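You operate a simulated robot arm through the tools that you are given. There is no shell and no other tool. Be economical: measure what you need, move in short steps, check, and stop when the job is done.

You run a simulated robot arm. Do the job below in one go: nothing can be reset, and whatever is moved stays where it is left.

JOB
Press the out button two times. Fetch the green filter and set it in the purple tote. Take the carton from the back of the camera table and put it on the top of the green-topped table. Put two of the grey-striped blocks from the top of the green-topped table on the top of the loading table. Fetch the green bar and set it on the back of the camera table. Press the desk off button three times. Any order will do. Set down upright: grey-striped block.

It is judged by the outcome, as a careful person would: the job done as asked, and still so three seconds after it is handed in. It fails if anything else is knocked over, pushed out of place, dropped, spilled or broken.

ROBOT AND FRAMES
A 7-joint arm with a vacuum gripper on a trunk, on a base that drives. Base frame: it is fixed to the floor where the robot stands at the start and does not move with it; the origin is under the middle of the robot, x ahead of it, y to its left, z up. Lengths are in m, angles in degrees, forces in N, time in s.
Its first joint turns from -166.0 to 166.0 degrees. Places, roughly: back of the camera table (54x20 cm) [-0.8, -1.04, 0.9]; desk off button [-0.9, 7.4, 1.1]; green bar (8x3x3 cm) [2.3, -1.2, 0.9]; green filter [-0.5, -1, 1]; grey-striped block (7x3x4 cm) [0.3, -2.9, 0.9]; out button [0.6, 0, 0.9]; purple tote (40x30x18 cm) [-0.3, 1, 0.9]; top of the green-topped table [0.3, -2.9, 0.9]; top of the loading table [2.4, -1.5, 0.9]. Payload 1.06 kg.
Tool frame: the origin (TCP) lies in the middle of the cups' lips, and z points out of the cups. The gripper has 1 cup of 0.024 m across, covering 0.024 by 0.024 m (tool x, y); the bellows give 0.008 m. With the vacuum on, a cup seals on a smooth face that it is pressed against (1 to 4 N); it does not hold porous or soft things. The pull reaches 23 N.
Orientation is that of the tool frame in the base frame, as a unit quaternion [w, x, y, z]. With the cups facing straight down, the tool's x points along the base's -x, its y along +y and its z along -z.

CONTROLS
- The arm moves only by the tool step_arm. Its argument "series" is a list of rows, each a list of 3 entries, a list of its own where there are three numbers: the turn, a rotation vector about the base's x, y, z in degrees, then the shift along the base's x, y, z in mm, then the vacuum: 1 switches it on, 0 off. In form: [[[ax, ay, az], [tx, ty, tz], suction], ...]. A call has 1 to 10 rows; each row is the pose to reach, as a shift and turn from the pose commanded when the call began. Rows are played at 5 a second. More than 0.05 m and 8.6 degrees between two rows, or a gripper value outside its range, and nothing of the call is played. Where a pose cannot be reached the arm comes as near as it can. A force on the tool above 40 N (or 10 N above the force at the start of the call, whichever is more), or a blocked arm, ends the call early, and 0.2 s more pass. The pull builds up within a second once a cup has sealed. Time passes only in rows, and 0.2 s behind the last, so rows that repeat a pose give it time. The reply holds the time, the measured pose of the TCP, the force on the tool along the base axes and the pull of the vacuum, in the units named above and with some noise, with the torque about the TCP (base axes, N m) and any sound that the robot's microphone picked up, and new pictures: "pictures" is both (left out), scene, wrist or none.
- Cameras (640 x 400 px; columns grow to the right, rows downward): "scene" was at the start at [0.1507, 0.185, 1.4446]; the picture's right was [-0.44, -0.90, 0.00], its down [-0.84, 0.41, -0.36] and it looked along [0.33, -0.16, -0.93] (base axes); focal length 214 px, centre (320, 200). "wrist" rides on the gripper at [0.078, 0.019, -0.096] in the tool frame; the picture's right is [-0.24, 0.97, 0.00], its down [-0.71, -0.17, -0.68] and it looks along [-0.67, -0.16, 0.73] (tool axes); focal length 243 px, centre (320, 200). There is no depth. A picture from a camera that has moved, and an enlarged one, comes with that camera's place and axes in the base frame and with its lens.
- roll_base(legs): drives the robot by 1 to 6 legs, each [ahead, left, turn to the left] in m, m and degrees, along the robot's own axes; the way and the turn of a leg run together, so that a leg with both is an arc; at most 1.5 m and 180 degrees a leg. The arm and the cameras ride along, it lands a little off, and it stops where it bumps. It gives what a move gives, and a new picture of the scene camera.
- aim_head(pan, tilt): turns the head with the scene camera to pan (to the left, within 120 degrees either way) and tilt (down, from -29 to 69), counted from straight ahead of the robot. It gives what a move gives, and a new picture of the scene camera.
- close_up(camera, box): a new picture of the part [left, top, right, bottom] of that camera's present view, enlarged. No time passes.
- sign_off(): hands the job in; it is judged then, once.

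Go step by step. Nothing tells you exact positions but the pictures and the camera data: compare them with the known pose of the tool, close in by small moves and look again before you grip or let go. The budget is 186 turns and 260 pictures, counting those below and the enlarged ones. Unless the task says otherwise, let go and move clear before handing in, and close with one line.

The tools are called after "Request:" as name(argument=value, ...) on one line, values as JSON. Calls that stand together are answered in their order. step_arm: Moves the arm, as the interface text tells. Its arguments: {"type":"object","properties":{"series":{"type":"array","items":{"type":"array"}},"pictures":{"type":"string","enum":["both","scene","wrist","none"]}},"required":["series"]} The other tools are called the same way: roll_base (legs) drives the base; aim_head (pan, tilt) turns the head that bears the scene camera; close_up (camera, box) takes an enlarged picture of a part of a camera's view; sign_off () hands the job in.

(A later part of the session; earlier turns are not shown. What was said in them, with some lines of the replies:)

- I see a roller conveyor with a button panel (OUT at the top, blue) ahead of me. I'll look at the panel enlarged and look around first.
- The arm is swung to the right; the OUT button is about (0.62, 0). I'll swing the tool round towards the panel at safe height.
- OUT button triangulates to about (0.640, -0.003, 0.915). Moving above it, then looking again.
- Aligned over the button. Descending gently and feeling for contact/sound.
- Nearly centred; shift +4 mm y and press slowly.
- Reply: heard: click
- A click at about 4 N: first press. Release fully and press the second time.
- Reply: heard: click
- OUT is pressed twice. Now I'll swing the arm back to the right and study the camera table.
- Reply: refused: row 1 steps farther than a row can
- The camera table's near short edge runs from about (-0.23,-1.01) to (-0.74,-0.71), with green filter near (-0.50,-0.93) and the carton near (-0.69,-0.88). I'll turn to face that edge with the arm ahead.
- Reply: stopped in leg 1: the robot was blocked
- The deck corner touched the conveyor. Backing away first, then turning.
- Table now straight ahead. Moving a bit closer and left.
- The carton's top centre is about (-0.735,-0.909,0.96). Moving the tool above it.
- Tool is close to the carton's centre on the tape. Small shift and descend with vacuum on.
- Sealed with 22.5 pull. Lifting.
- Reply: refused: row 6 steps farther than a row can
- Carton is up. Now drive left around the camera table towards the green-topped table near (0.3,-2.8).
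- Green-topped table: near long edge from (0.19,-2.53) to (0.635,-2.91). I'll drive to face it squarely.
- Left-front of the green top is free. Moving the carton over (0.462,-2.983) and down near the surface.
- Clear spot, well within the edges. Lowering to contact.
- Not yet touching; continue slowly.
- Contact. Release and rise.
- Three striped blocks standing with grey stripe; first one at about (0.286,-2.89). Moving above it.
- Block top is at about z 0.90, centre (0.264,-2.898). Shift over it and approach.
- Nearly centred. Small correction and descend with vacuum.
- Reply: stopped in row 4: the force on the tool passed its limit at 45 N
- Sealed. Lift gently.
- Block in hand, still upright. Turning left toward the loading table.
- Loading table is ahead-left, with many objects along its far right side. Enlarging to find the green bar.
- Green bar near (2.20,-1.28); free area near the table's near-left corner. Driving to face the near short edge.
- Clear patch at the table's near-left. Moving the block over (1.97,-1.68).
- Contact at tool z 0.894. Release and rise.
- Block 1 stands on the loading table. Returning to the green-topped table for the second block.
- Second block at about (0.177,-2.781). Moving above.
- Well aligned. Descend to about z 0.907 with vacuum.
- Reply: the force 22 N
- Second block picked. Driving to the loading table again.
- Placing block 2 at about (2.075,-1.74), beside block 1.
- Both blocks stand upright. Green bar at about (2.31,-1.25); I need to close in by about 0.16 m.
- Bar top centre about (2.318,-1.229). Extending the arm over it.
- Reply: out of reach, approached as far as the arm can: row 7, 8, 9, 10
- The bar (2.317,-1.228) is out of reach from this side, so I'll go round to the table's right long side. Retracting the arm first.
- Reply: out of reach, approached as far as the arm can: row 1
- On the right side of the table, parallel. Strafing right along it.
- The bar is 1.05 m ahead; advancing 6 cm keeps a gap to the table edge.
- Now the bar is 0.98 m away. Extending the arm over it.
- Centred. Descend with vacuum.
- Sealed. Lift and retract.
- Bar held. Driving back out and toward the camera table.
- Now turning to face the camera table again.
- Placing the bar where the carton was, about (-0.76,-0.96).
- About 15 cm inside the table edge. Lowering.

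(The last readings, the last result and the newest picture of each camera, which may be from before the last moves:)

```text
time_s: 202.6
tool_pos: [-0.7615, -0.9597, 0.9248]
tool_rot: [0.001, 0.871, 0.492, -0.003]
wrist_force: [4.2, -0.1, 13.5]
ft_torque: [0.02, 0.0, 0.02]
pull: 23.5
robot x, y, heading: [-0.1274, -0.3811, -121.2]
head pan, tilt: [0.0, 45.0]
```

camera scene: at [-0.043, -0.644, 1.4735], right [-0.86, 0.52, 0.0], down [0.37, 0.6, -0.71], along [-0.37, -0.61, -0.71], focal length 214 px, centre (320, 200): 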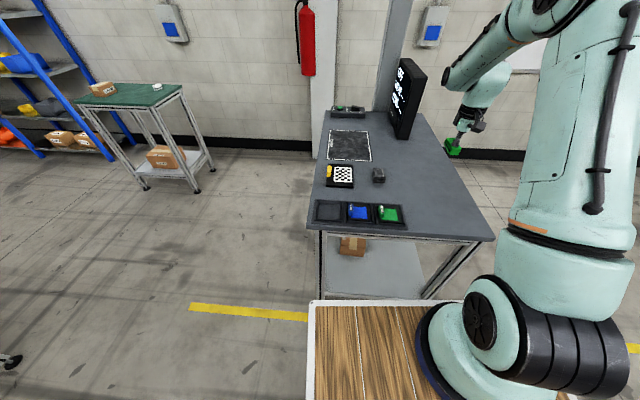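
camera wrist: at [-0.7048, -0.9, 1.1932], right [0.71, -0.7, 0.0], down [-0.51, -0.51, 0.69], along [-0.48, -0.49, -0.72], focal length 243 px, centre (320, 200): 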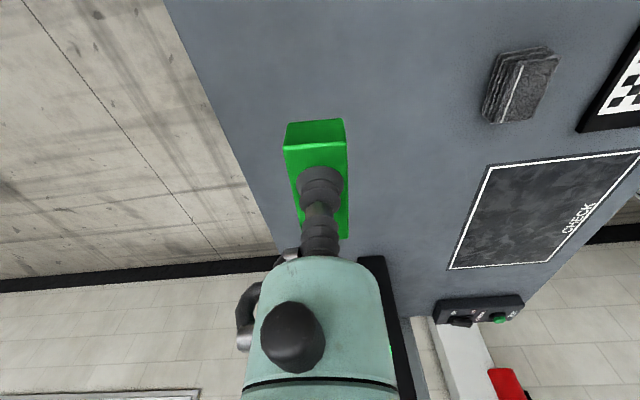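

Contact. Release and rise, then look at the filter tray.

Request:
step_arm(series=[[[0, 0, 0], [0, 0, 2], 1], [[0, 0, 0], [0, 0, 2], 0], [[0, 0, 0], [0, 0, 2], 0], [[0, 0, 0], [0, 0, 3], 0], [[0, 0, 0], [0, 0, 5], 0], [[0, 0, 0], [0, 0, 20], 0], [[0, 0, 0], [0, 0, 60], 0], [[0, 0, 0], [0, 0, 105], 0], [[0, 0, 0], [30, 15, 135], 0]], pictures="both")

Request:
close_up(camera="scene", box=[300, 180, 500, 260])

```text
time_s: 204.6
tool_pos: [-0.728, -0.9442, 1.0585]
tool_rot: [0.002, 0.871, 0.492, 0.0]
wrist_force: [-0.2, 0.5, -0.4]
ft_torque: [0.02, -0.01, 0.03]
pull: 0.1
robot x, y, heading: [-0.1285, -0.3813, -121.4]
head pan, tilt: [0.0, 45.0]
camera scene: at [-0.0439, -0.6447, 1.4734], right [-0.86, 0.52, 0.0], down [0.37, 0.61, -0.71], along [-0.37, -0.6, -0.71], focal length 214 px, centre (320, 200)
camera wrist: at [-0.6714, -0.8871, 1.1547], right [0.71, -0.7, 0.0], down [-0.51, -0.51, 0.69], along [-0.48, -0.49, -0.73], focal length 243 px, centre (320, 200)
```

scene: 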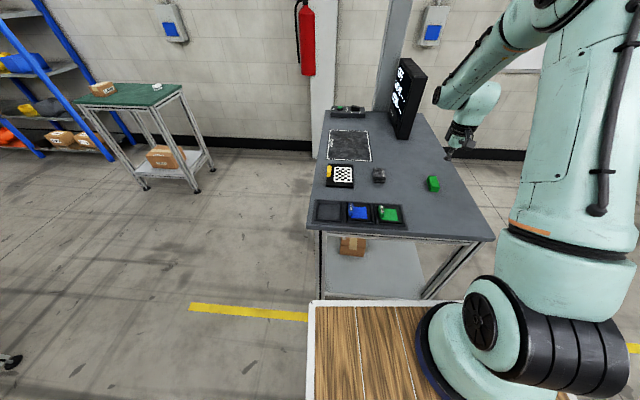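
wrist: 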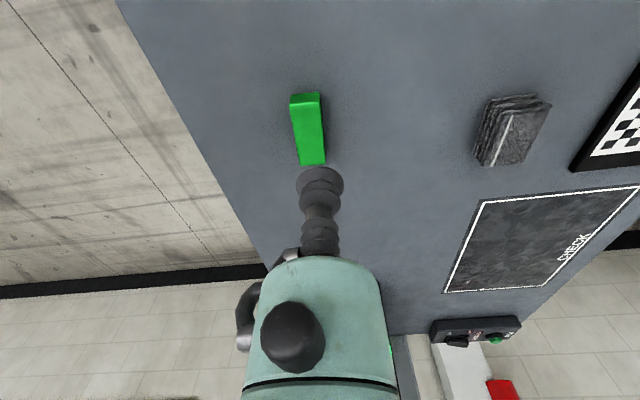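

```text
3.20 times, centred on (400, 220) of scene
camera zoom: at [-0.0439, -0.6447, 1.4734], right [-0.86, 0.52, 0.0], down [0.37, 0.61, -0.71], along [-0.37, -0.6, -0.71], focal length 686 px, centre (64, 136)
```

zoom: 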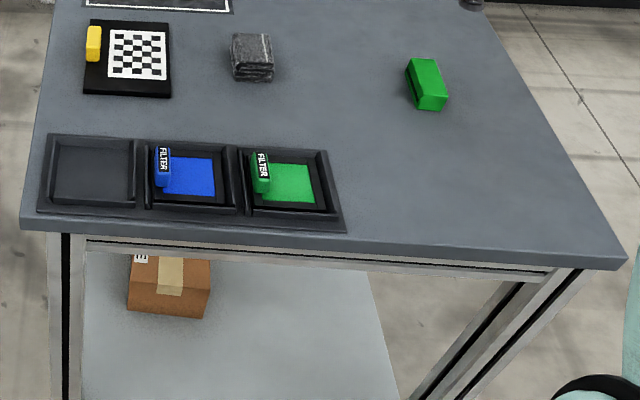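

Bar is set. The green filter's glass centre is at about (-0.51,-0.93). Moving above it.

Request:
step_arm(series=[[[0, 0, 0], [43, 3, 0], 0], [[0, 0, 0], [86, 6, 0], 0], [[0, 0, 0], [129, 9, 0], 0], [[0, 0, 0], [172, 11, 0], 0], [[0, 0, 0], [217, 13, -20], 0], [[0, 0, 0], [217, 13, -50], 0], [[0, 0, 0], [217, 13, -50], 0]], pictures="wrist")

Request:
close_up(camera="wrist", box=[220, 20, 440, 200])

```text
time_s: 206.2
tool_pos: [-0.513, -0.9311, 1.0083]
tool_rot: [0.001, 0.871, 0.492, -0.002]
wrist_force: [0.0, -0.4, 0.5]
ft_torque: [-0.01, -0.02, -0.02]
pull: 0.1
robot x, y, heading: [-0.1305, -0.3792, -121.0]
head pan, tilt: [0.0, 45.0]
camera wrist: at [-0.4559, -0.8736, 1.1041], right [0.71, -0.7, 0.0], down [-0.51, -0.51, 0.69], along [-0.48, -0.49, -0.73], focal length 243 px, centre (320, 200)
```

wrist: 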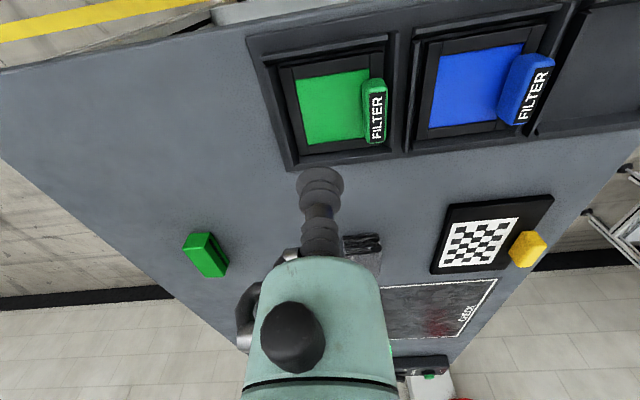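

```text
2.22 times, centred on (330, 110) of wrist
camera zoom: at [-0.4559, -0.8736, 1.1041], right [0.71, -0.7, 0.0], down [-0.51, -0.51, 0.69], along [-0.48, -0.49, -0.73], focal length 539 px, centre (298, 400)
```

zoom: 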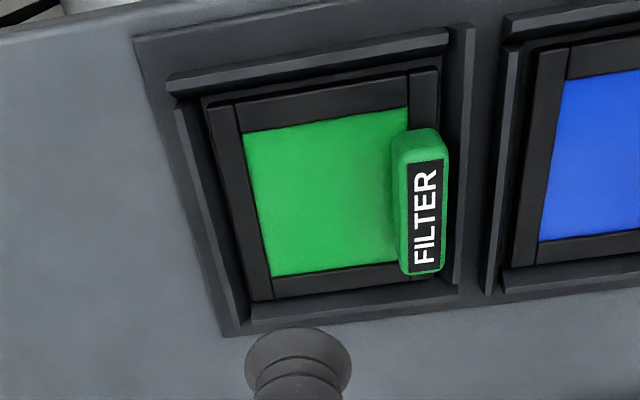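

Request:
step_arm(series=[[[0, 0, 0], [8, -3, -30], 0], [[0, 0, 0], [8, -3, -65], 0], [[0, 0, 0], [8, -3, -65], 0]], pictures="wrist")

Request:
close_up(camera="wrist", box=[200, 60, 440, 240])

```text
time_s: 207.0
tool_pos: [-0.5042, -0.9326, 0.9449]
tool_rot: [0.002, 0.871, 0.492, -0.002]
wrist_force: [-0.2, -0.4, -0.1]
ft_torque: [-0.03, 0.0, -0.01]
pull: 0.0
robot x, y, heading: [-0.1293, -0.3782, -121.1]
head pan, tilt: [0.0, 45.0]
camera wrist: at [-0.4471, -0.8755, 1.0393], right [0.71, -0.7, 0.0], down [-0.51, -0.51, 0.69], along [-0.48, -0.49, -0.73], focal length 243 px, centre (320, 200)
```

wrist: 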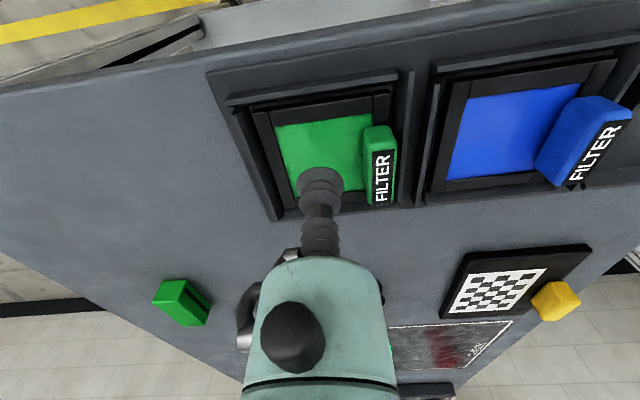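

```text
2.22 times, centred on (320, 150) of wrist
camera zoom: at [-0.4471, -0.8755, 1.0393], right [0.71, -0.7, 0.0], down [-0.51, -0.51, 0.69], along [-0.48, -0.49, -0.73], focal length 539 px, centre (320, 311)
```

zoom: 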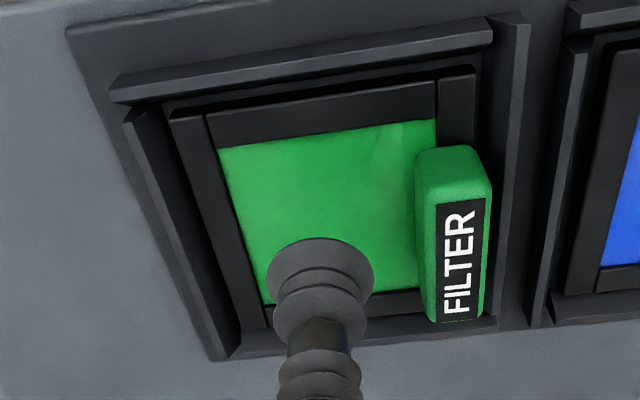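

Request:
step_arm(series=[[[0, 0, 0], [-1, -5, -15], 1], [[0, 0, 0], [-1, -5, -24], 1], [[0, 0, 0], [-1, -5, -28], 1], [[0, 0, 0], [-1, -5, -31], 1], [[0, 0, 0], [-1, -5, -31], 1]], pictures="none")

```text
time_s: 208.2
tool_pos: [-0.5051, -0.9385, 0.9109]
tool_rot: [0.001, 0.87, 0.492, -0.001]
wrist_force: [-0.8, 1.0, 2.3]
ft_torque: [0.06, -0.04, -0.02]
pull: 22.6
robot x, y, heading: [-0.1268, -0.3813, -121.2]
head pan, tilt: [0.0, 45.0]
```

Sealed on the glass. Lift slowly and straight.

Request:
step_arm(series=[[[0, 0, 0], [0, 0, 5], 1], [[0, 0, 0], [0, 0, 15], 1], [[0, 0, 0], [0, 0, 30], 1], [[0, 0, 0], [0, 0, 60], 1], [[0, 0, 0], [0, 0, 100], 1], [[0, 0, 0], [0, 0, 145], 1], [[0, 0, 0], [0, 0, 190], 1], [[0, 0, 0], [0, 0, 230], 1], [[0, 0, 0], [0, 0, 270], 1], [[0, 0, 0], [0, 0, 270], 1]], pictures="both")

```text
time_s: 210.4
tool_pos: [-0.5059, -0.938, 1.1839]
tool_rot: [0.002, 0.87, 0.493, -0.002]
wrist_force: [0.5, -0.3, -1.9]
ft_torque: [0.02, 0.02, -0.03]
pull: 23.1
robot x, y, heading: [-0.1295, -0.3798, -121.2]
head pan, tilt: [0.0, 45.0]
camera scene: at [-0.0433, -0.6443, 1.4735], right [-0.86, 0.52, 0.0], down [0.37, 0.61, -0.71], along [-0.37, -0.6, -0.71], focal length 214 px, centre (320, 200)
camera wrist: at [-0.449, -0.8817, 1.2798], right [0.71, -0.7, 0.0], down [-0.51, -0.51, 0.69], along [-0.48, -0.49, -0.73], focal length 243 px, centre (320, 200)
```

scene: 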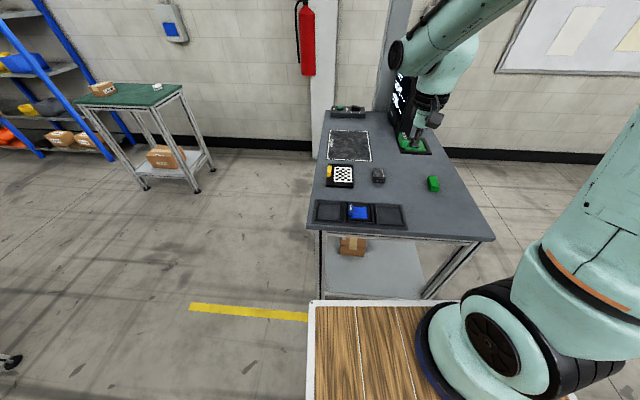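
wrist: 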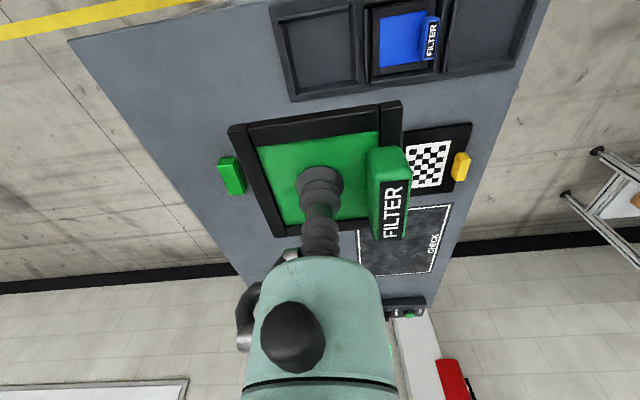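

Filter held. Backing off, turning round to face the tote bench and strafing to it.

Request:
roll_base(legs=[[-0.15, 0, 0], [0, 0, -93], [0, 0, -93], [0, 0.6, 0]])

```text
time_s: 222.6
tool_pos: [-0.086, 0.6254, 1.184]
tool_rot: [0.003, -0.447, 0.895, 0.001]
wrist_force: [-0.8, -0.8, -0.6]
ft_torque: [0.01, -0.03, -0.02]
pull: 23.4
robot x, y, heading: [-0.5174, 0.1078, 53.2]
head pan, tilt: [0.0, 45.0]
camera scene: at [-0.576, 0.3771, 1.4735], right [0.8, -0.6, 0.0], down [-0.42, -0.57, -0.71], along [0.42, 0.57, -0.71], focal length 214 px, centre (320, 200)
```

scene: 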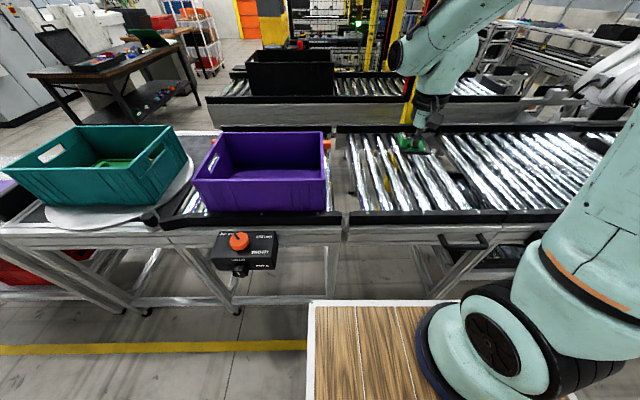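

Purple tote is ahead-left. Strafe left 0.42 m.

Request:
roll_base(legs=[[0, 0.42, 0]])

```text
time_s: 225.1
tool_pos: [-0.415, 0.8707, 1.1837]
tool_rot: [0.003, -0.448, 0.894, 0.001]
wrist_force: [0.1, -0.5, -0.9]
ft_torque: [-0.02, 0.01, -0.05]
pull: 23.0
robot x, y, heading: [-0.8478, 0.3479, 53.3]
head pan, tilt: [0.0, 45.0]
camera scene: at [-0.9032, 0.6215, 1.4735], right [0.8, -0.6, 0.0], down [-0.42, -0.57, -0.71], along [0.42, 0.57, -0.71], focal length 214 px, centre (320, 200)
```

scene: 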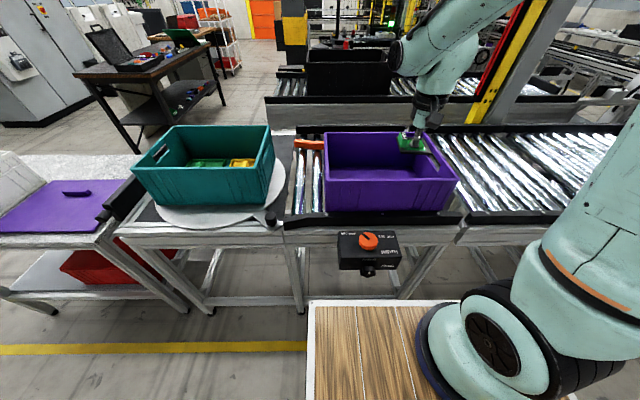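

Tote centre is about (-0.35,1.01). Moving the filter over it.

Request:
step_arm(series=[[[0, 0, 0], [18, 39, 0], 1], [[0, 0, 0], [36, 78, 0], 1], [[0, 0, 0], [54, 117, 0], 1], [[0, 0, 0], [70, 152, 0], 1], [[0, 0, 0], [70, 152, 0], 1]], pictures="both")

```text
time_s: 226.3
tool_pos: [-0.3437, 1.025, 1.1851]
tool_rot: [0.002, -0.449, 0.894, 0.001]
wrist_force: [0.4, 0.2, -0.3]
ft_torque: [-0.03, -0.01, 0.04]
pull: 23.2
robot x, y, heading: [-0.8442, 0.3504, 53.4]
head pan, tilt: [0.0, 45.0]
camera scene: at [-0.9032, 0.6213, 1.4735], right [0.8, -0.6, 0.0], down [-0.42, -0.57, -0.71], along [0.42, 0.57, -0.71], focal length 214 px, centre (320, 200)
camera wrist: at [-0.4072, 0.9718, 1.2812], right [-0.64, 0.77, 0.0], down [0.56, 0.46, 0.69], along [0.53, 0.44, -0.73], focal length 243 px, centre (320, 200)
```

scene: 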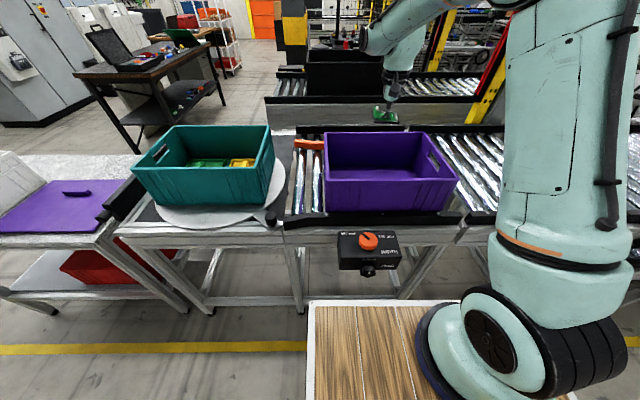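
wrist: 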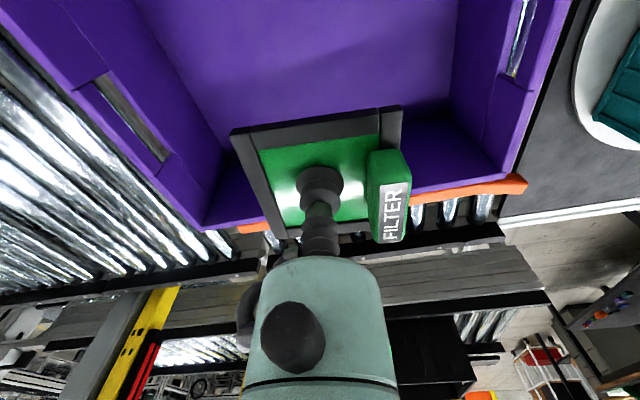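

Centred over the tote. Lowering into it.

Request:
step_arm(series=[[[0, 0, 0], [0, 0, -45], 1], [[0, 0, 0], [0, 0, -90], 1], [[0, 0, 0], [0, 0, -135], 1], [[0, 0, 0], [0, 0, -180], 1], [[0, 0, 0], [0, 0, -220], 1], [[0, 0, 0], [0, 0, -220], 1]], pictures="wrist")

```text
time_s: 227.7
tool_pos: [-0.3455, 1.0242, 0.9618]
tool_rot: [0.003, -0.448, 0.894, 0.001]
wrist_force: [0.3, -0.7, -0.2]
ft_torque: [-0.02, 0.0, -0.01]
pull: 22.5
robot x, y, heading: [-0.8426, 0.3526, 53.4]
head pan, tilt: [0.0, 45.0]
camera wrist: at [-0.407, 0.9714, 1.0575], right [-0.64, 0.77, 0.0], down [0.56, 0.46, 0.69], along [0.53, 0.44, -0.72], focal length 243 px, centre (320, 200)
```

wrist: 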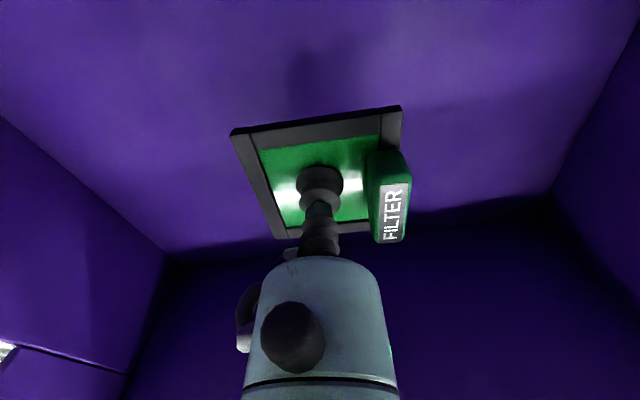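

Request:
step_arm(series=[[[0, 0, 0], [0, 0, -8], 1], [[0, 0, 0], [0, 0, -14], 1], [[0, 0, 0], [0, 0, -18], 1], [[0, 0, 0], [0, 0, -22], 1], [[0, 0, 0], [0, 0, -22], 1]], pictures="none")

Request:
step_arm(series=[[[0, 0, 0], [0, 0, -3], 1], [[0, 0, 0], [0, 0, -6], 1], [[0, 0, 0], [0, 0, -8], 1], [[0, 0, 0], [0, 0, -8], 1]], pictures="wrist")

```text
time_s: 228.9
tool_pos: [-0.3453, 1.0228, 0.9421]
tool_rot: [0.002, -0.449, 0.893, 0.001]
wrist_force: [0.5, 0.2, -0.7]
ft_torque: [-0.01, -0.02, -0.02]
pull: 22.9
robot x, y, heading: [-0.843, 0.3478, 53.2]
head pan, tilt: [0.0, 45.0]
```

```text
time_s: 229.9
tool_pos: [-0.3456, 1.0224, 0.9333]
tool_rot: [0.003, -0.449, 0.893, 0.001]
wrist_force: [-0.1, -0.5, -1.2]
ft_torque: [0.01, -0.01, -0.02]
pull: 23.3
robot x, y, heading: [-0.8426, 0.3508, 53.2]
head pan, tilt: [0.0, 45.0]
camera wrist: at [-0.4072, 0.9704, 1.0302], right [-0.64, 0.77, 0.0], down [0.56, 0.46, 0.69], along [0.53, 0.44, -0.73], focal length 243 px, centre (320, 200)
```

wrist: 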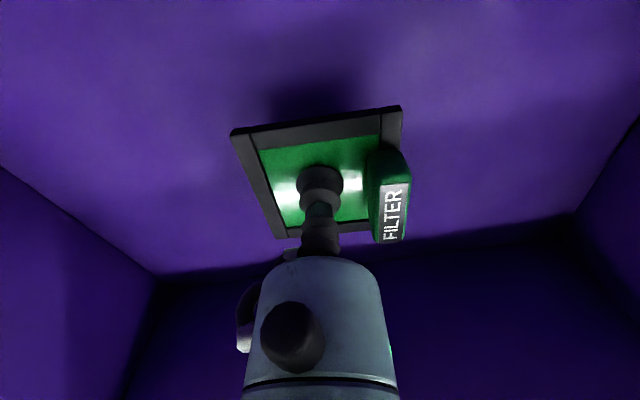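

Request:
step_arm(series=[[[0, 0, 0], [0, 0, -4], 1], [[0, 0, 0], [0, 0, -8], 1], [[0, 0, 0], [0, 0, -11], 1], [[0, 0, 0], [0, 0, -14], 1], [[0, 0, 0], [0, 0, -14], 1]], pictures="none")

```text
time_s: 231.1
tool_pos: [-0.3452, 1.0232, 0.9193]
tool_rot: [0.003, -0.448, 0.894, 0.001]
wrist_force: [1.0, -1.0, 0.0]
ft_torque: [-0.03, 0.01, 0.02]
pull: 22.4
robot x, y, heading: [-0.8446, 0.3481, 53.3]
head pan, tilt: [0.0, 45.0]
```

Request:
step_arm(series=[[[0, 0, 0], [0, 0, -3], 1], [[0, 0, 0], [0, 0, -5], 1], [[0, 0, 0], [0, 0, -7], 1], [[0, 0, 0], [0, 0, -7], 1]], pictures="wrist")

```text
time_s: 232.1
tool_pos: [-0.3443, 1.0225, 0.9111]
tool_rot: [0.002, -0.448, 0.894, 0.002]
wrist_force: [0.4, 0.7, -1.1]
ft_torque: [0.0, 0.01, -0.01]
pull: 22.4
robot x, y, heading: [-0.8433, 0.3545, 53.4]
head pan, tilt: [0.0, 45.0]
camera wrist: at [-0.4063, 0.97, 1.0081], right [-0.64, 0.77, 0.0], down [0.56, 0.46, 0.69], along [0.53, 0.44, -0.73], focal length 243 px, centre (320, 200)
```

wrist: 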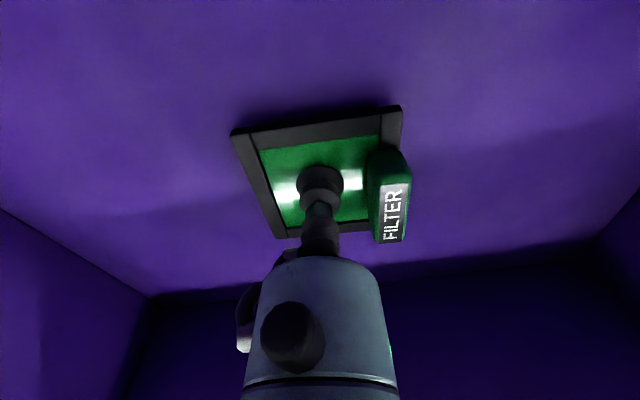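

Shadow almost touches; continuing a few millimetres.

Request:
step_arm(series=[[[0, 0, 0], [0, 0, -3], 1], [[0, 0, 0], [0, 0, -5], 1], [[0, 0, 0], [0, 0, -7], 1], [[0, 0, 0], [0, 0, -7], 1]], pictures="none")

```text
time_s: 233.1
tool_pos: [-0.345, 1.0223, 0.9057]
tool_rot: [0.003, -0.449, 0.893, 0.001]
wrist_force: [0.1, 0.5, 0.5]
ft_torque: [-0.03, 0.01, 0.01]
pull: 22.6
robot x, y, heading: [-0.8443, 0.3534, 53.3]
head pan, tilt: [0.0, 45.0]
```

Request:
step_arm(series=[[[0, 0, 0], [0, 0, -2], 1], [[0, 0, 0], [0, 0, -4], 1], [[0, 0, 0], [0, 0, -5], 1], [[0, 0, 0], [0, 0, -5], 1]], pictures="none")

```text
time_s: 234.1
tool_pos: [-0.3427, 1.0222, 0.901]
tool_rot: [0.002, -0.448, 0.894, 0.001]
wrist_force: [-0.2, 1.0, 13.9]
ft_torque: [-0.01, 0.01, 0.03]
pull: 23.0
robot x, y, heading: [-0.8444, 0.356, 53.2]
head pan, tilt: [0.0, 45.0]
```

Contact with the tote floor. Release and rise clear.

Request:
step_arm(series=[[[0, 0, 0], [0, 0, 2], 1], [[0, 0, 0], [0, 0, 2], 0], [[0, 0, 0], [0, 0, 2], 0], [[0, 0, 0], [0, 0, 4], 0], [[0, 0, 0], [0, 0, 15], 0], [[0, 0, 0], [0, 0, 55], 0], [[0, 0, 0], [0, 0, 100], 0], [[0, 0, 0], [0, 0, 145], 0], [[0, 0, 0], [0, 0, 190], 0], [[0, 0, 0], [0, 0, 235], 0]], pictures="wrist")

Request:
step_arm(series=[[[0, 0, 0], [0, 0, 45], 0], [[0, 0, 0], [-20, -27, 80], 0], [[0, 0, 0], [-45, -60, 80], 0], [[0, 0, 0], [-72, -98, 80], 0], [[0, 0, 0], [-100, -137, 80], 0], [[0, 0, 0], [-125, -172, 80], 0]], pictures="none")

Request:
aim_head(pan=35, tilt=15)

```text
time_s: 236.3
tool_pos: [-0.342, 1.0254, 1.1369]
tool_rot: [0.001, -0.449, 0.894, 0.001]
wrist_force: [0.2, 0.4, 0.2]
ft_torque: [-0.02, -0.02, 0.01]
pull: 0.1
robot x, y, heading: [-0.8397, 0.3496, 53.1]
head pan, tilt: [0.0, 45.0]
camera wrist: at [-0.4033, 0.9725, 1.2335], right [-0.64, 0.77, 0.0], down [0.56, 0.46, 0.69], along [0.53, 0.44, -0.73], focal length 243 px, centre (320, 200)
```

wrist: 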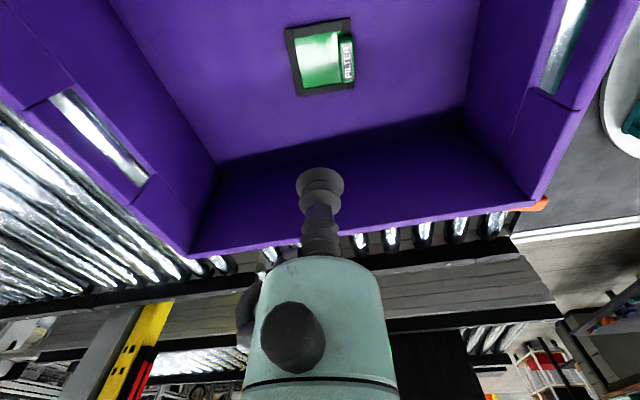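

```text
time_s: 237.7
tool_pos: [-0.4709, 0.8498, 1.2165]
tool_rot: [0.002, -0.449, 0.894, 0.002]
wrist_force: [0.0, 0.2, 0.7]
ft_torque: [-0.04, 0.01, -0.04]
pull: 0.0
robot x, y, heading: [-0.844, 0.3536, 53.5]
head pan, tilt: [0.0, 45.0]
```

```text
time_s: 238.7
tool_pos: [-0.4718, 0.8489, 1.2151]
tool_rot: [0.002, -0.448, 0.894, 0.001]
wrist_force: [-0.4, -0.5, -0.2]
ft_torque: [0.02, 0.02, 0.01]
pull: 0.0
robot x, y, heading: [-0.8447, 0.3484, 53.3]
head pan, tilt: [35.0, 15.0]
camera scene: at [-0.9489, 0.6496, 1.5202], right [1.0, -0.03, 0.0], down [-0.01, -0.26, -0.97], along [0.03, 0.97, -0.26], focal length 214 px, centre (320, 200)
```

scene: 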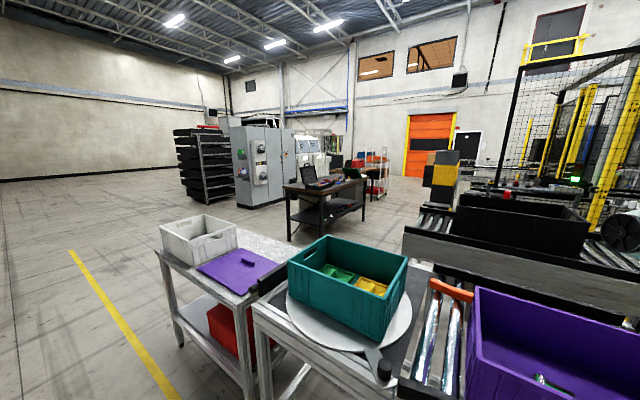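

Filter rests in the purple tote. Now look for the desk "off" button near (-0.9,7.4,1.1).

Request:
close_up(camera="scene", box=[220, 100, 420, 240])

```text
2.86 times, centred on (320, 170) of scene
camera zoom: at [-0.9489, 0.6496, 1.5202], right [1.0, -0.03, 0.0], down [-0.01, -0.26, -0.97], along [0.03, 0.97, -0.26], focal length 613 px, centre (320, 286)
```

zoom: 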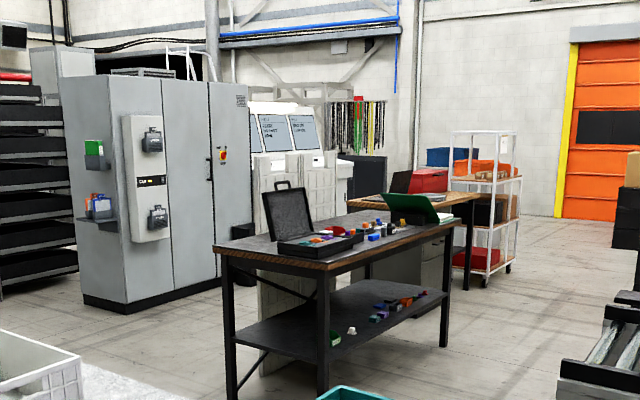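

The desk console seems to be beyond the workbench. Driving west around the tote bench, then north.

Request:
roll_base(legs=[[-0.1, 0, 0], [0, 0, 90], [1.1, 0, 0], [1.1, 0, 0], [0, 0, -60]])

Request:
aim_head(pan=0, tilt=15)

```text
time_s: 256.9
tool_pos: [-2.6872, 2.1617, 1.2164]
tool_rot: [0.002, -0.682, 0.731, 0.002]
wrist_force: [-0.3, 0.2, 0.4]
ft_torque: [0.02, -0.06, 0.0]
pull: 0.0
robot x, y, heading: [-2.7287, 1.5411, 85.8]
head pan, tilt: [35.0, 15.0]
camera scene: at [-2.9812, 1.7354, 1.5203], right [0.86, 0.51, 0.0], down [0.13, -0.22, -0.97], along [-0.5, 0.83, -0.26], focal length 214 px, centre (320, 200)
```

scene: 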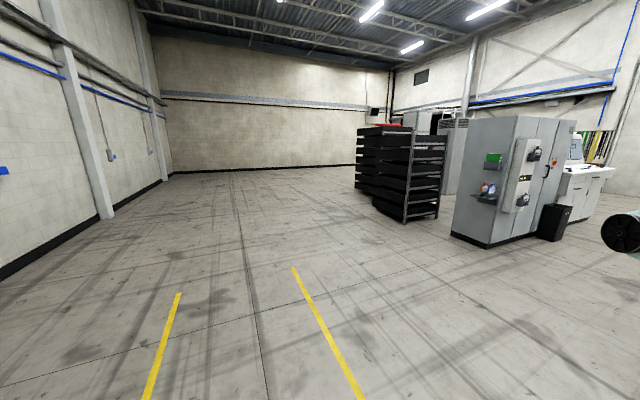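

```text
time_s: 258.0
tool_pos: [-2.6875, 2.162, 1.2169]
tool_rot: [0.002, -0.683, 0.73, 0.002]
wrist_force: [0.1, 0.8, 0.4]
ft_torque: [0.01, -0.04, -0.02]
pull: 0.1
robot x, y, heading: [-2.7345, 1.5438, 85.8]
head pan, tilt: [0.0, 15.0]
camera scene: at [-2.9267, 1.7485, 1.5203], right [1.0, -0.07, 0.0], down [-0.02, -0.26, -0.97], along [0.07, 0.96, -0.26], focal length 214 px, centre (320, 200)
```

scene: 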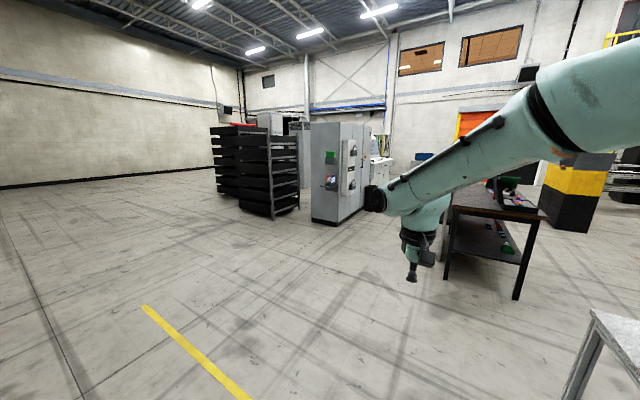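

Request:
roll_base(legs=[[1.4, 0, 0], [1.0, 0, 0], [0, 0, -35]])

Request:
close_up(camera="scene", box=[170, 80, 470, 270])

```text
time_s: 271.3
tool_pos: [-2.2591, 4.4288, 1.2157]
tool_rot: [0.003, -0.449, 0.893, 0.001]
wrist_force: [-0.3, -0.7, -0.1]
ft_torque: [0.0, 0.01, -0.04]
pull: 0.1
robot x, y, heading: [-2.6304, 3.9304, 53.3]
head pan, tilt: [0.0, 15.0]
camera scene: at [-2.6829, 4.2115, 1.5203], right [0.8, -0.6, 0.0], down [-0.15, -0.21, -0.97], along [0.58, 0.77, -0.26], focal length 214 px, centre (320, 200)
```

scene: 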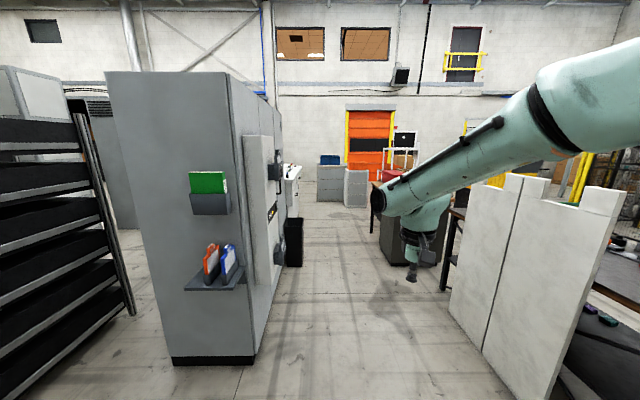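

```text
2.11 times, centred on (320, 175) of scene
camera zoom: at [-2.6829, 4.2115, 1.5203], right [0.8, -0.6, 0.0], down [-0.15, -0.21, -0.97], along [0.58, 0.77, -0.26], focal length 452 px, centre (320, 253)
```

zoom: 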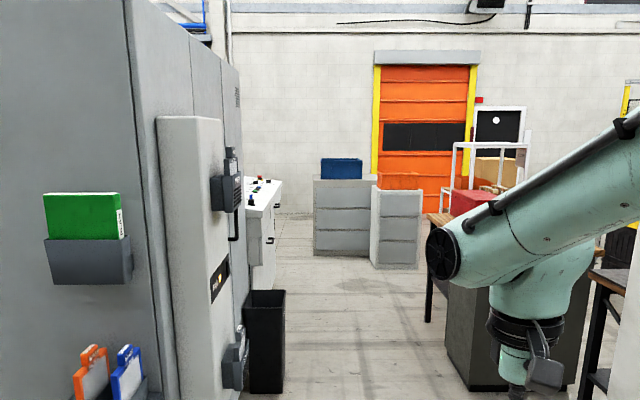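

A corridor leads between the cabinet and the benches; the desk with buttons stands on its left behind the cabinet. Driving in.

Request:
roll_base(legs=[[0.3, -0.12, 0], [1.4, 0, 0], [0.7, 0, 0]])

Request:
aim_head(pan=30, tilt=25)

```text
time_s: 283.8
tool_pos: [-0.7141, 6.348, 1.216]
tool_rot: [0.003, -0.455, 0.891, 0.001]
wrist_force: [0.1, -0.4, -0.1]
ft_torque: [0.0, -0.02, 0.0]
pull: 0.0
robot x, y, heading: [-1.0806, 5.8444, 54.2]
head pan, tilt: [0.0, 15.0]
camera scene: at [-1.1343, 6.123, 1.5203], right [0.81, -0.59, 0.0], down [-0.15, -0.21, -0.97], along [0.57, 0.78, -0.26], focal length 214 px, centre (320, 200)
```

scene: 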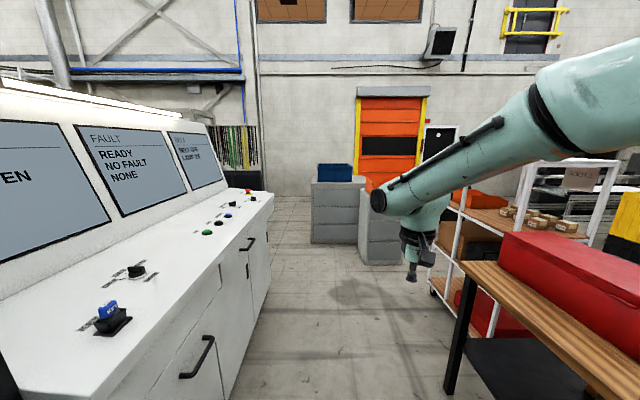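

```text
time_s: 284.8
tool_pos: [-0.7124, 6.3472, 1.2172]
tool_rot: [0.002, -0.456, 0.89, 0.0]
wrist_force: [-0.4, 0.7, 0.6]
ft_torque: [0.02, 0.01, -0.03]
pull: 0.0
robot x, y, heading: [-1.075, 5.8421, 54.2]
head pan, tilt: [30.0, 25.0]
camera scene: at [-1.1796, 6.1389, 1.5041], right [0.99, -0.1, 0.0], down [-0.04, -0.42, -0.91], along [0.09, 0.9, -0.42], focal length 214 px, centre (320, 200)
```

scene: 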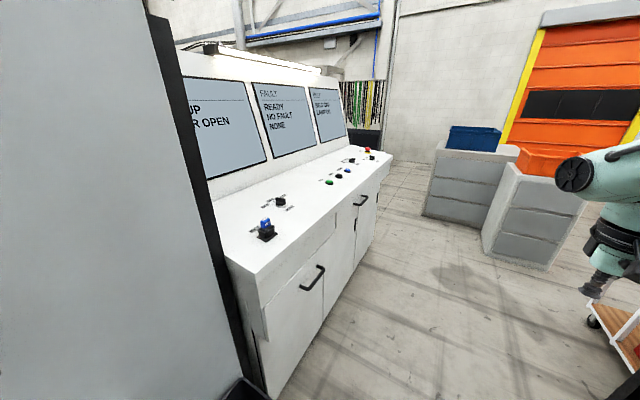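

Request:
close_up(camera="scene", box=[240, 130, 400, 250])

```text
3.33 times, centred on (320, 190) of scene
camera zoom: at [-1.1796, 6.1389, 1.5041], right [0.99, -0.1, 0.0], down [-0.04, -0.42, -0.91], along [0.09, 0.9, -0.42], focal length 715 px, centre (320, 233)
```

zoom: 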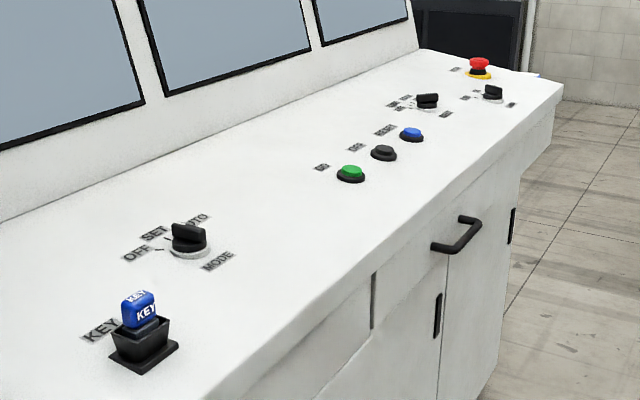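

Three buttons on the desk (green, black, blue). I'll advance beside them and turn to face the desk.

Request:
roll_base(legs=[[1.3, 0, 0], [0, 0, 88]])

Request:
aim_head(pan=0, tilt=45)

```text
time_s: 295.1
tool_pos: [-0.7897, 7.2949, 1.2163]
tool_rot: [-0.001, 0.944, -0.331, -0.002]
wrist_force: [-0.1, 0.2, -0.6]
ft_torque: [0.01, -0.02, -0.02]
pull: 0.2
robot x, y, heading: [-0.3059, 6.906, 141.5]
head pan, tilt: [30.0, 25.0]
camera scene: at [-0.6043, 6.818, 1.504], right [0.15, 0.99, 0.0], down [0.42, -0.06, -0.91], along [-0.9, 0.14, -0.42], focal length 214 px, centre (320, 200)
```

scene: 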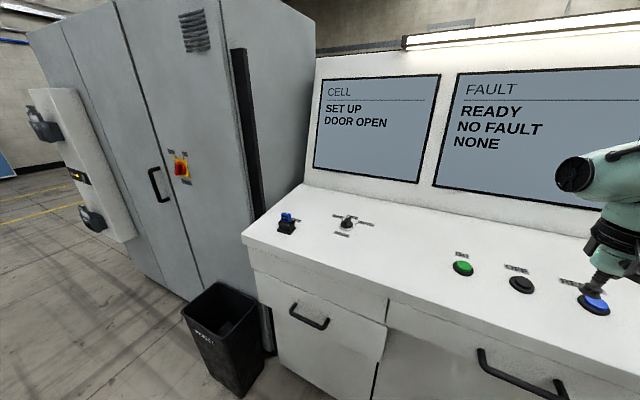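

```text
time_s: 296.0
tool_pos: [-0.7894, 7.295, 1.2156]
tool_rot: [-0.001, 0.944, -0.331, -0.002]
wrist_force: [-0.1, 0.2, 0.6]
ft_torque: [-0.05, 0.0, 0.03]
pull: 0.1
robot x, y, heading: [-0.3014, 6.908, 141.0]
head pan, tilt: [0.0, 45.0]
camera scene: at [-0.5767, 6.8549, 1.4735], right [0.63, 0.78, 0.0], down [0.55, -0.44, -0.71], along [-0.55, 0.44, -0.71], focal length 214 px, centre (320, 200)
```

scene: 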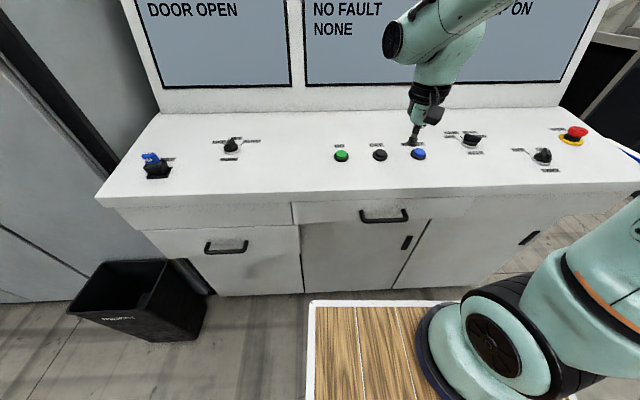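

Request:
close_up(camera="scene", box=[320, 130, 440, 170])

Request:
step_arm(series=[[[0, 0, 0], [-15, -20, 0], 0], [[0, 0, 0], [-30, -40, 0], 0], [[0, 0, 0], [-30, -40, 0], 0]], pictures="wrist")

```text
5.33 times, centred on (380, 150) of scene
camera zoom: at [-0.5767, 6.8549, 1.4735], right [0.63, 0.78, 0.0], down [0.55, -0.44, -0.71], along [-0.55, 0.44, -0.71], focal length 1144 px, centre (0, 467)
```

zoom: 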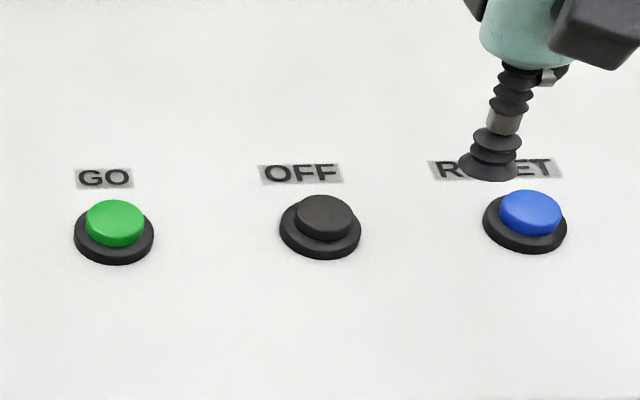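

```text
time_s: 296.8
tool_pos: [-0.8179, 7.2558, 1.215]
tool_rot: [-0.001, 0.944, -0.331, -0.002]
wrist_force: [-0.2, 0.2, -0.3]
ft_torque: [0.0, 0.04, 0.0]
pull: 0.1
robot x, y, heading: [-0.3029, 6.9051, 141.3]
head pan, tilt: [0.0, 45.0]
camera wrist: at [-0.7687, 7.1908, 1.3104], right [-0.79, -0.61, 0.0], down [-0.44, 0.57, 0.69], along [-0.42, 0.54, -0.73], focal length 243 px, centre (320, 200)
```

wrist: 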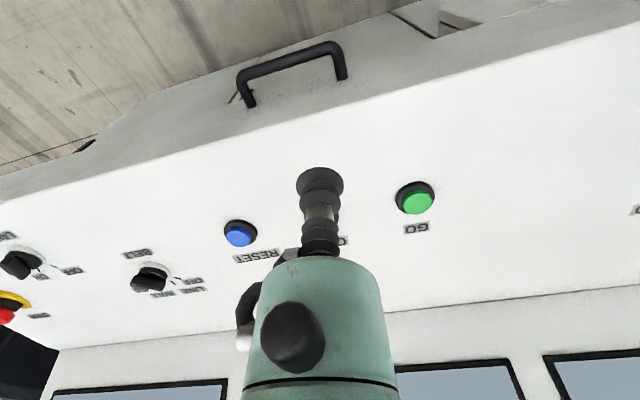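

OFF is the middle black button, about (-0.918,7.379,1.09). Moving above.

Request:
step_arm(series=[[[0, 0, 0], [-28, 35, 0], 0], [[0, 0, 0], [-56, 70, 0], 0], [[0, 0, 0], [-84, 104, -5], 0], [[0, 0, 0], [-100, 123, -30], 0], [[0, 0, 0], [-100, 123, -65], 0], [[0, 0, 0], [-100, 123, -65], 0]], pictures="wrist")

Request:
close_up(camera="scene", box=[320, 110, 440, 180])

```text
time_s: 298.2
tool_pos: [-0.9192, 7.3815, 1.1527]
tool_rot: [-0.001, 0.944, -0.331, -0.002]
wrist_force: [-0.5, 0.2, 0.7]
ft_torque: [-0.01, -0.02, -0.01]
pull: 0.1
robot x, y, heading: [-0.3068, 6.9053, 141.3]
head pan, tilt: [0.0, 45.0]
camera wrist: at [-0.8695, 7.3162, 1.2486], right [-0.79, -0.61, 0.0], down [-0.44, 0.57, 0.69], along [-0.42, 0.54, -0.73], focal length 243 px, centre (320, 200)
```

wrist: 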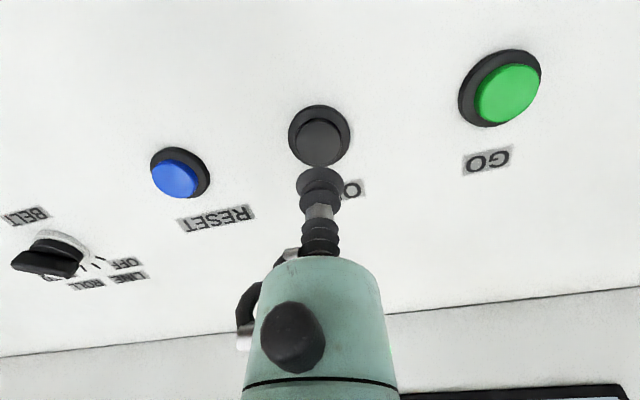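

```text
5.33 times, centred on (380, 145) of scene
camera zoom: at [-0.5765, 6.8549, 1.4735], right [0.63, 0.78, 0.0], down [0.55, -0.44, -0.71], along [-0.55, 0.44, -0.71], focal length 1144 px, centre (0, 493)
```

zoom: 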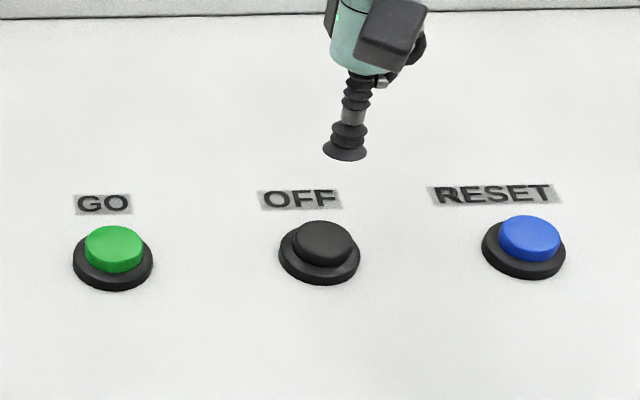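

Request:
step_arm(series=[[[0, 0, 0], [-8, 9, -20], 0], [[0, 0, 0], [-8, 9, -45], 0], [[0, 0, 0], [-8, 9, -58], 0], [[0, 0, 0], [-8, 9, -58], 0]], pictures="wrist")

```text
time_s: 299.2
tool_pos: [-0.9272, 7.3876, 1.095]
tool_rot: [-0.001, 0.944, -0.331, -0.003]
wrist_force: [0.6, -0.5, 0.5]
ft_torque: [0.01, -0.03, 0.0]
pull: 0.1
robot x, y, heading: [-0.3035, 6.9077, 141.1]
head pan, tilt: [0.0, 45.0]
camera wrist: at [-0.8776, 7.3227, 1.1904], right [-0.79, -0.61, 0.0], down [-0.44, 0.57, 0.69], along [-0.42, 0.54, -0.73], focal length 243 px, centre (320, 200)
```

wrist: 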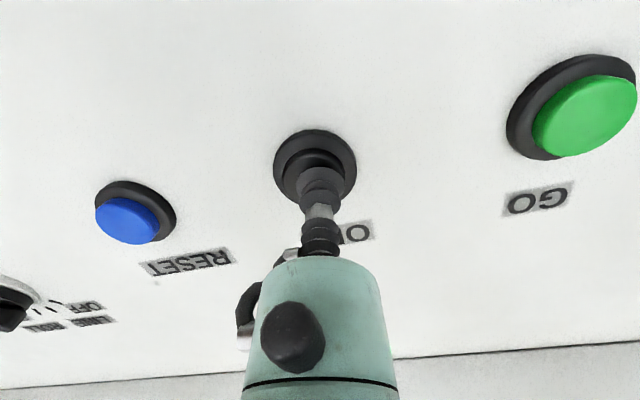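

Aligned. Press slowly until it clicks.

Request:
step_arm(series=[[[0, 0, 0], [1, 1, -8], 0], [[0, 0, 0], [1, 1, -12], 0], [[0, 0, 0], [1, 1, -15], 0], [[0, 0, 0], [1, 1, -18], 0], [[0, 0, 0], [1, 1, -18], 0]], pictures="none")

```text
time_s: 300.4
tool_pos: [-0.9262, 7.3877, 1.0762]
tool_rot: [-0.001, 0.943, -0.333, -0.003]
wrist_force: [2.2, -1.1, 2.5]
ft_torque: [0.01, 0.02, 0.01]
pull: 0.0
robot x, y, heading: [-0.3046, 6.906, 141.3]
head pan, tilt: [0.0, 45.0]
heard: click
```

First click. Releasing and pressing twice more.

Request:
step_arm(series=[[[0, 0, 0], [0, 0, 6], 0], [[0, 0, 0], [0, 0, 20], 0], [[0, 0, 0], [0, 0, 20], 0]], pictures="none")

Request:
step_arm(series=[[[0, 0, 0], [0, 0, -12], 0], [[0, 0, 0], [0, 0, -16], 0], [[0, 0, 0], [0, 0, -19], 0], [[0, 0, 0], [0, 0, -21], 0], [[0, 0, 0], [0, 0, -21], 0]], pictures="none")

Request:
step_arm(series=[[[0, 0, 0], [0, 0, 6], 0], [[0, 0, 0], [0, 0, 21], 0], [[0, 0, 0], [0, 0, 21], 0]], pictures="none")

```text
time_s: 301.2
tool_pos: [-0.9249, 7.3873, 1.0943]
tool_rot: [0.0, 0.944, -0.331, -0.003]
wrist_force: [0.9, 0.0, 1.2]
ft_torque: [0.02, 0.01, -0.01]
pull: 0.0
robot x, y, heading: [-0.3062, 6.9073, 141.3]
head pan, tilt: [0.0, 45.0]
```

```text
time_s: 302.4
tool_pos: [-0.926, 7.3875, 1.0739]
tool_rot: [-0.001, 0.944, -0.331, -0.003]
wrist_force: [0.8, -1.3, 3.6]
ft_torque: [-0.01, 0.04, -0.01]
pull: 0.0
robot x, y, heading: [-0.3065, 6.9042, 141.5]
head pan, tilt: [0.0, 45.0]
heard: click
```

```text
time_s: 303.2
tool_pos: [-0.9267, 7.387, 1.095]
tool_rot: [-0.001, 0.944, -0.331, -0.002]
wrist_force: [0.6, 0.3, -0.3]
ft_torque: [0.02, 0.03, 0.03]
pull: 0.0
robot x, y, heading: [-0.3084, 6.9081, 141.2]
head pan, tilt: [0.0, 45.0]
```

Two clicks so far; third press now, then clear.

Request:
step_arm(series=[[[0, 0, 0], [0, 0, -12], 0], [[0, 0, 0], [0, 0, -16], 0], [[0, 0, 0], [0, 0, -19], 0], [[0, 0, 0], [0, 0, -21], 0], [[0, 0, 0], [0, 0, -21], 0]], pictures="none")

Request:
step_arm(series=[[[0, 0, 0], [0, 0, 10], 0], [[0, 0, 0], [0, 0, 40], 0], [[0, 0, 0], [0, 0, 85], 0], [[0, 0, 0], [0, 0, 130], 0]], pictures="scene")

```text
time_s: 304.4
tool_pos: [-0.9278, 7.3877, 1.0731]
tool_rot: [-0.001, 0.943, -0.331, -0.003]
wrist_force: [1.6, -1.9, 5.0]
ft_torque: [0.03, 0.03, 0.01]
pull: 0.1
robot x, y, heading: [-0.3054, 6.9061, 141.3]
head pan, tilt: [0.0, 45.0]
heard: click
```

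```text
time_s: 305.4
tool_pos: [-0.9272, 7.3894, 1.2056]
tool_rot: [0.0, 0.944, -0.331, -0.003]
wrist_force: [0.0, 0.6, -1.1]
ft_torque: [-0.01, -0.03, -0.03]
pull: 0.1
robot x, y, heading: [-0.3049, 6.9056, 141.3]
head pan, tilt: [0.0, 45.0]
camera scene: at [-0.5769, 6.8551, 1.4734], right [0.63, 0.78, 0.0], down [0.55, -0.44, -0.71], along [-0.55, 0.44, -0.71], focal length 214 px, centre (320, 200)
```

scene: 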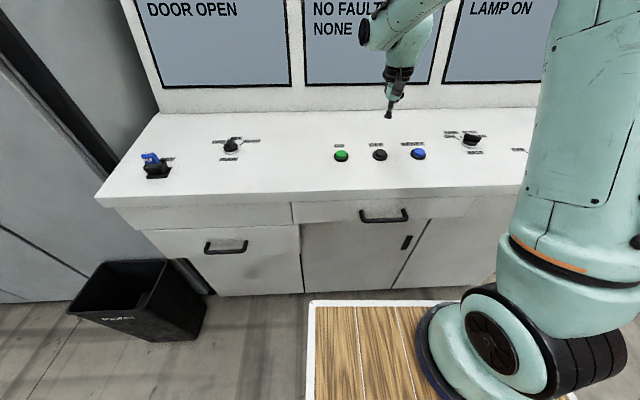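

OFF has clicked three times, the arm is clear, and every other item is placed, so I'm handing in.

Request:
sign_off()

```text
The job is handed in.
```

I did every part of the job and handed it in: out pressed twice, desk off pressed three times, and the filter, carton, two upright blocks and green bar all set where you asked. Early on, the robot's base bumped the conveyor while turning and stopped; I saw nothing moved by it.
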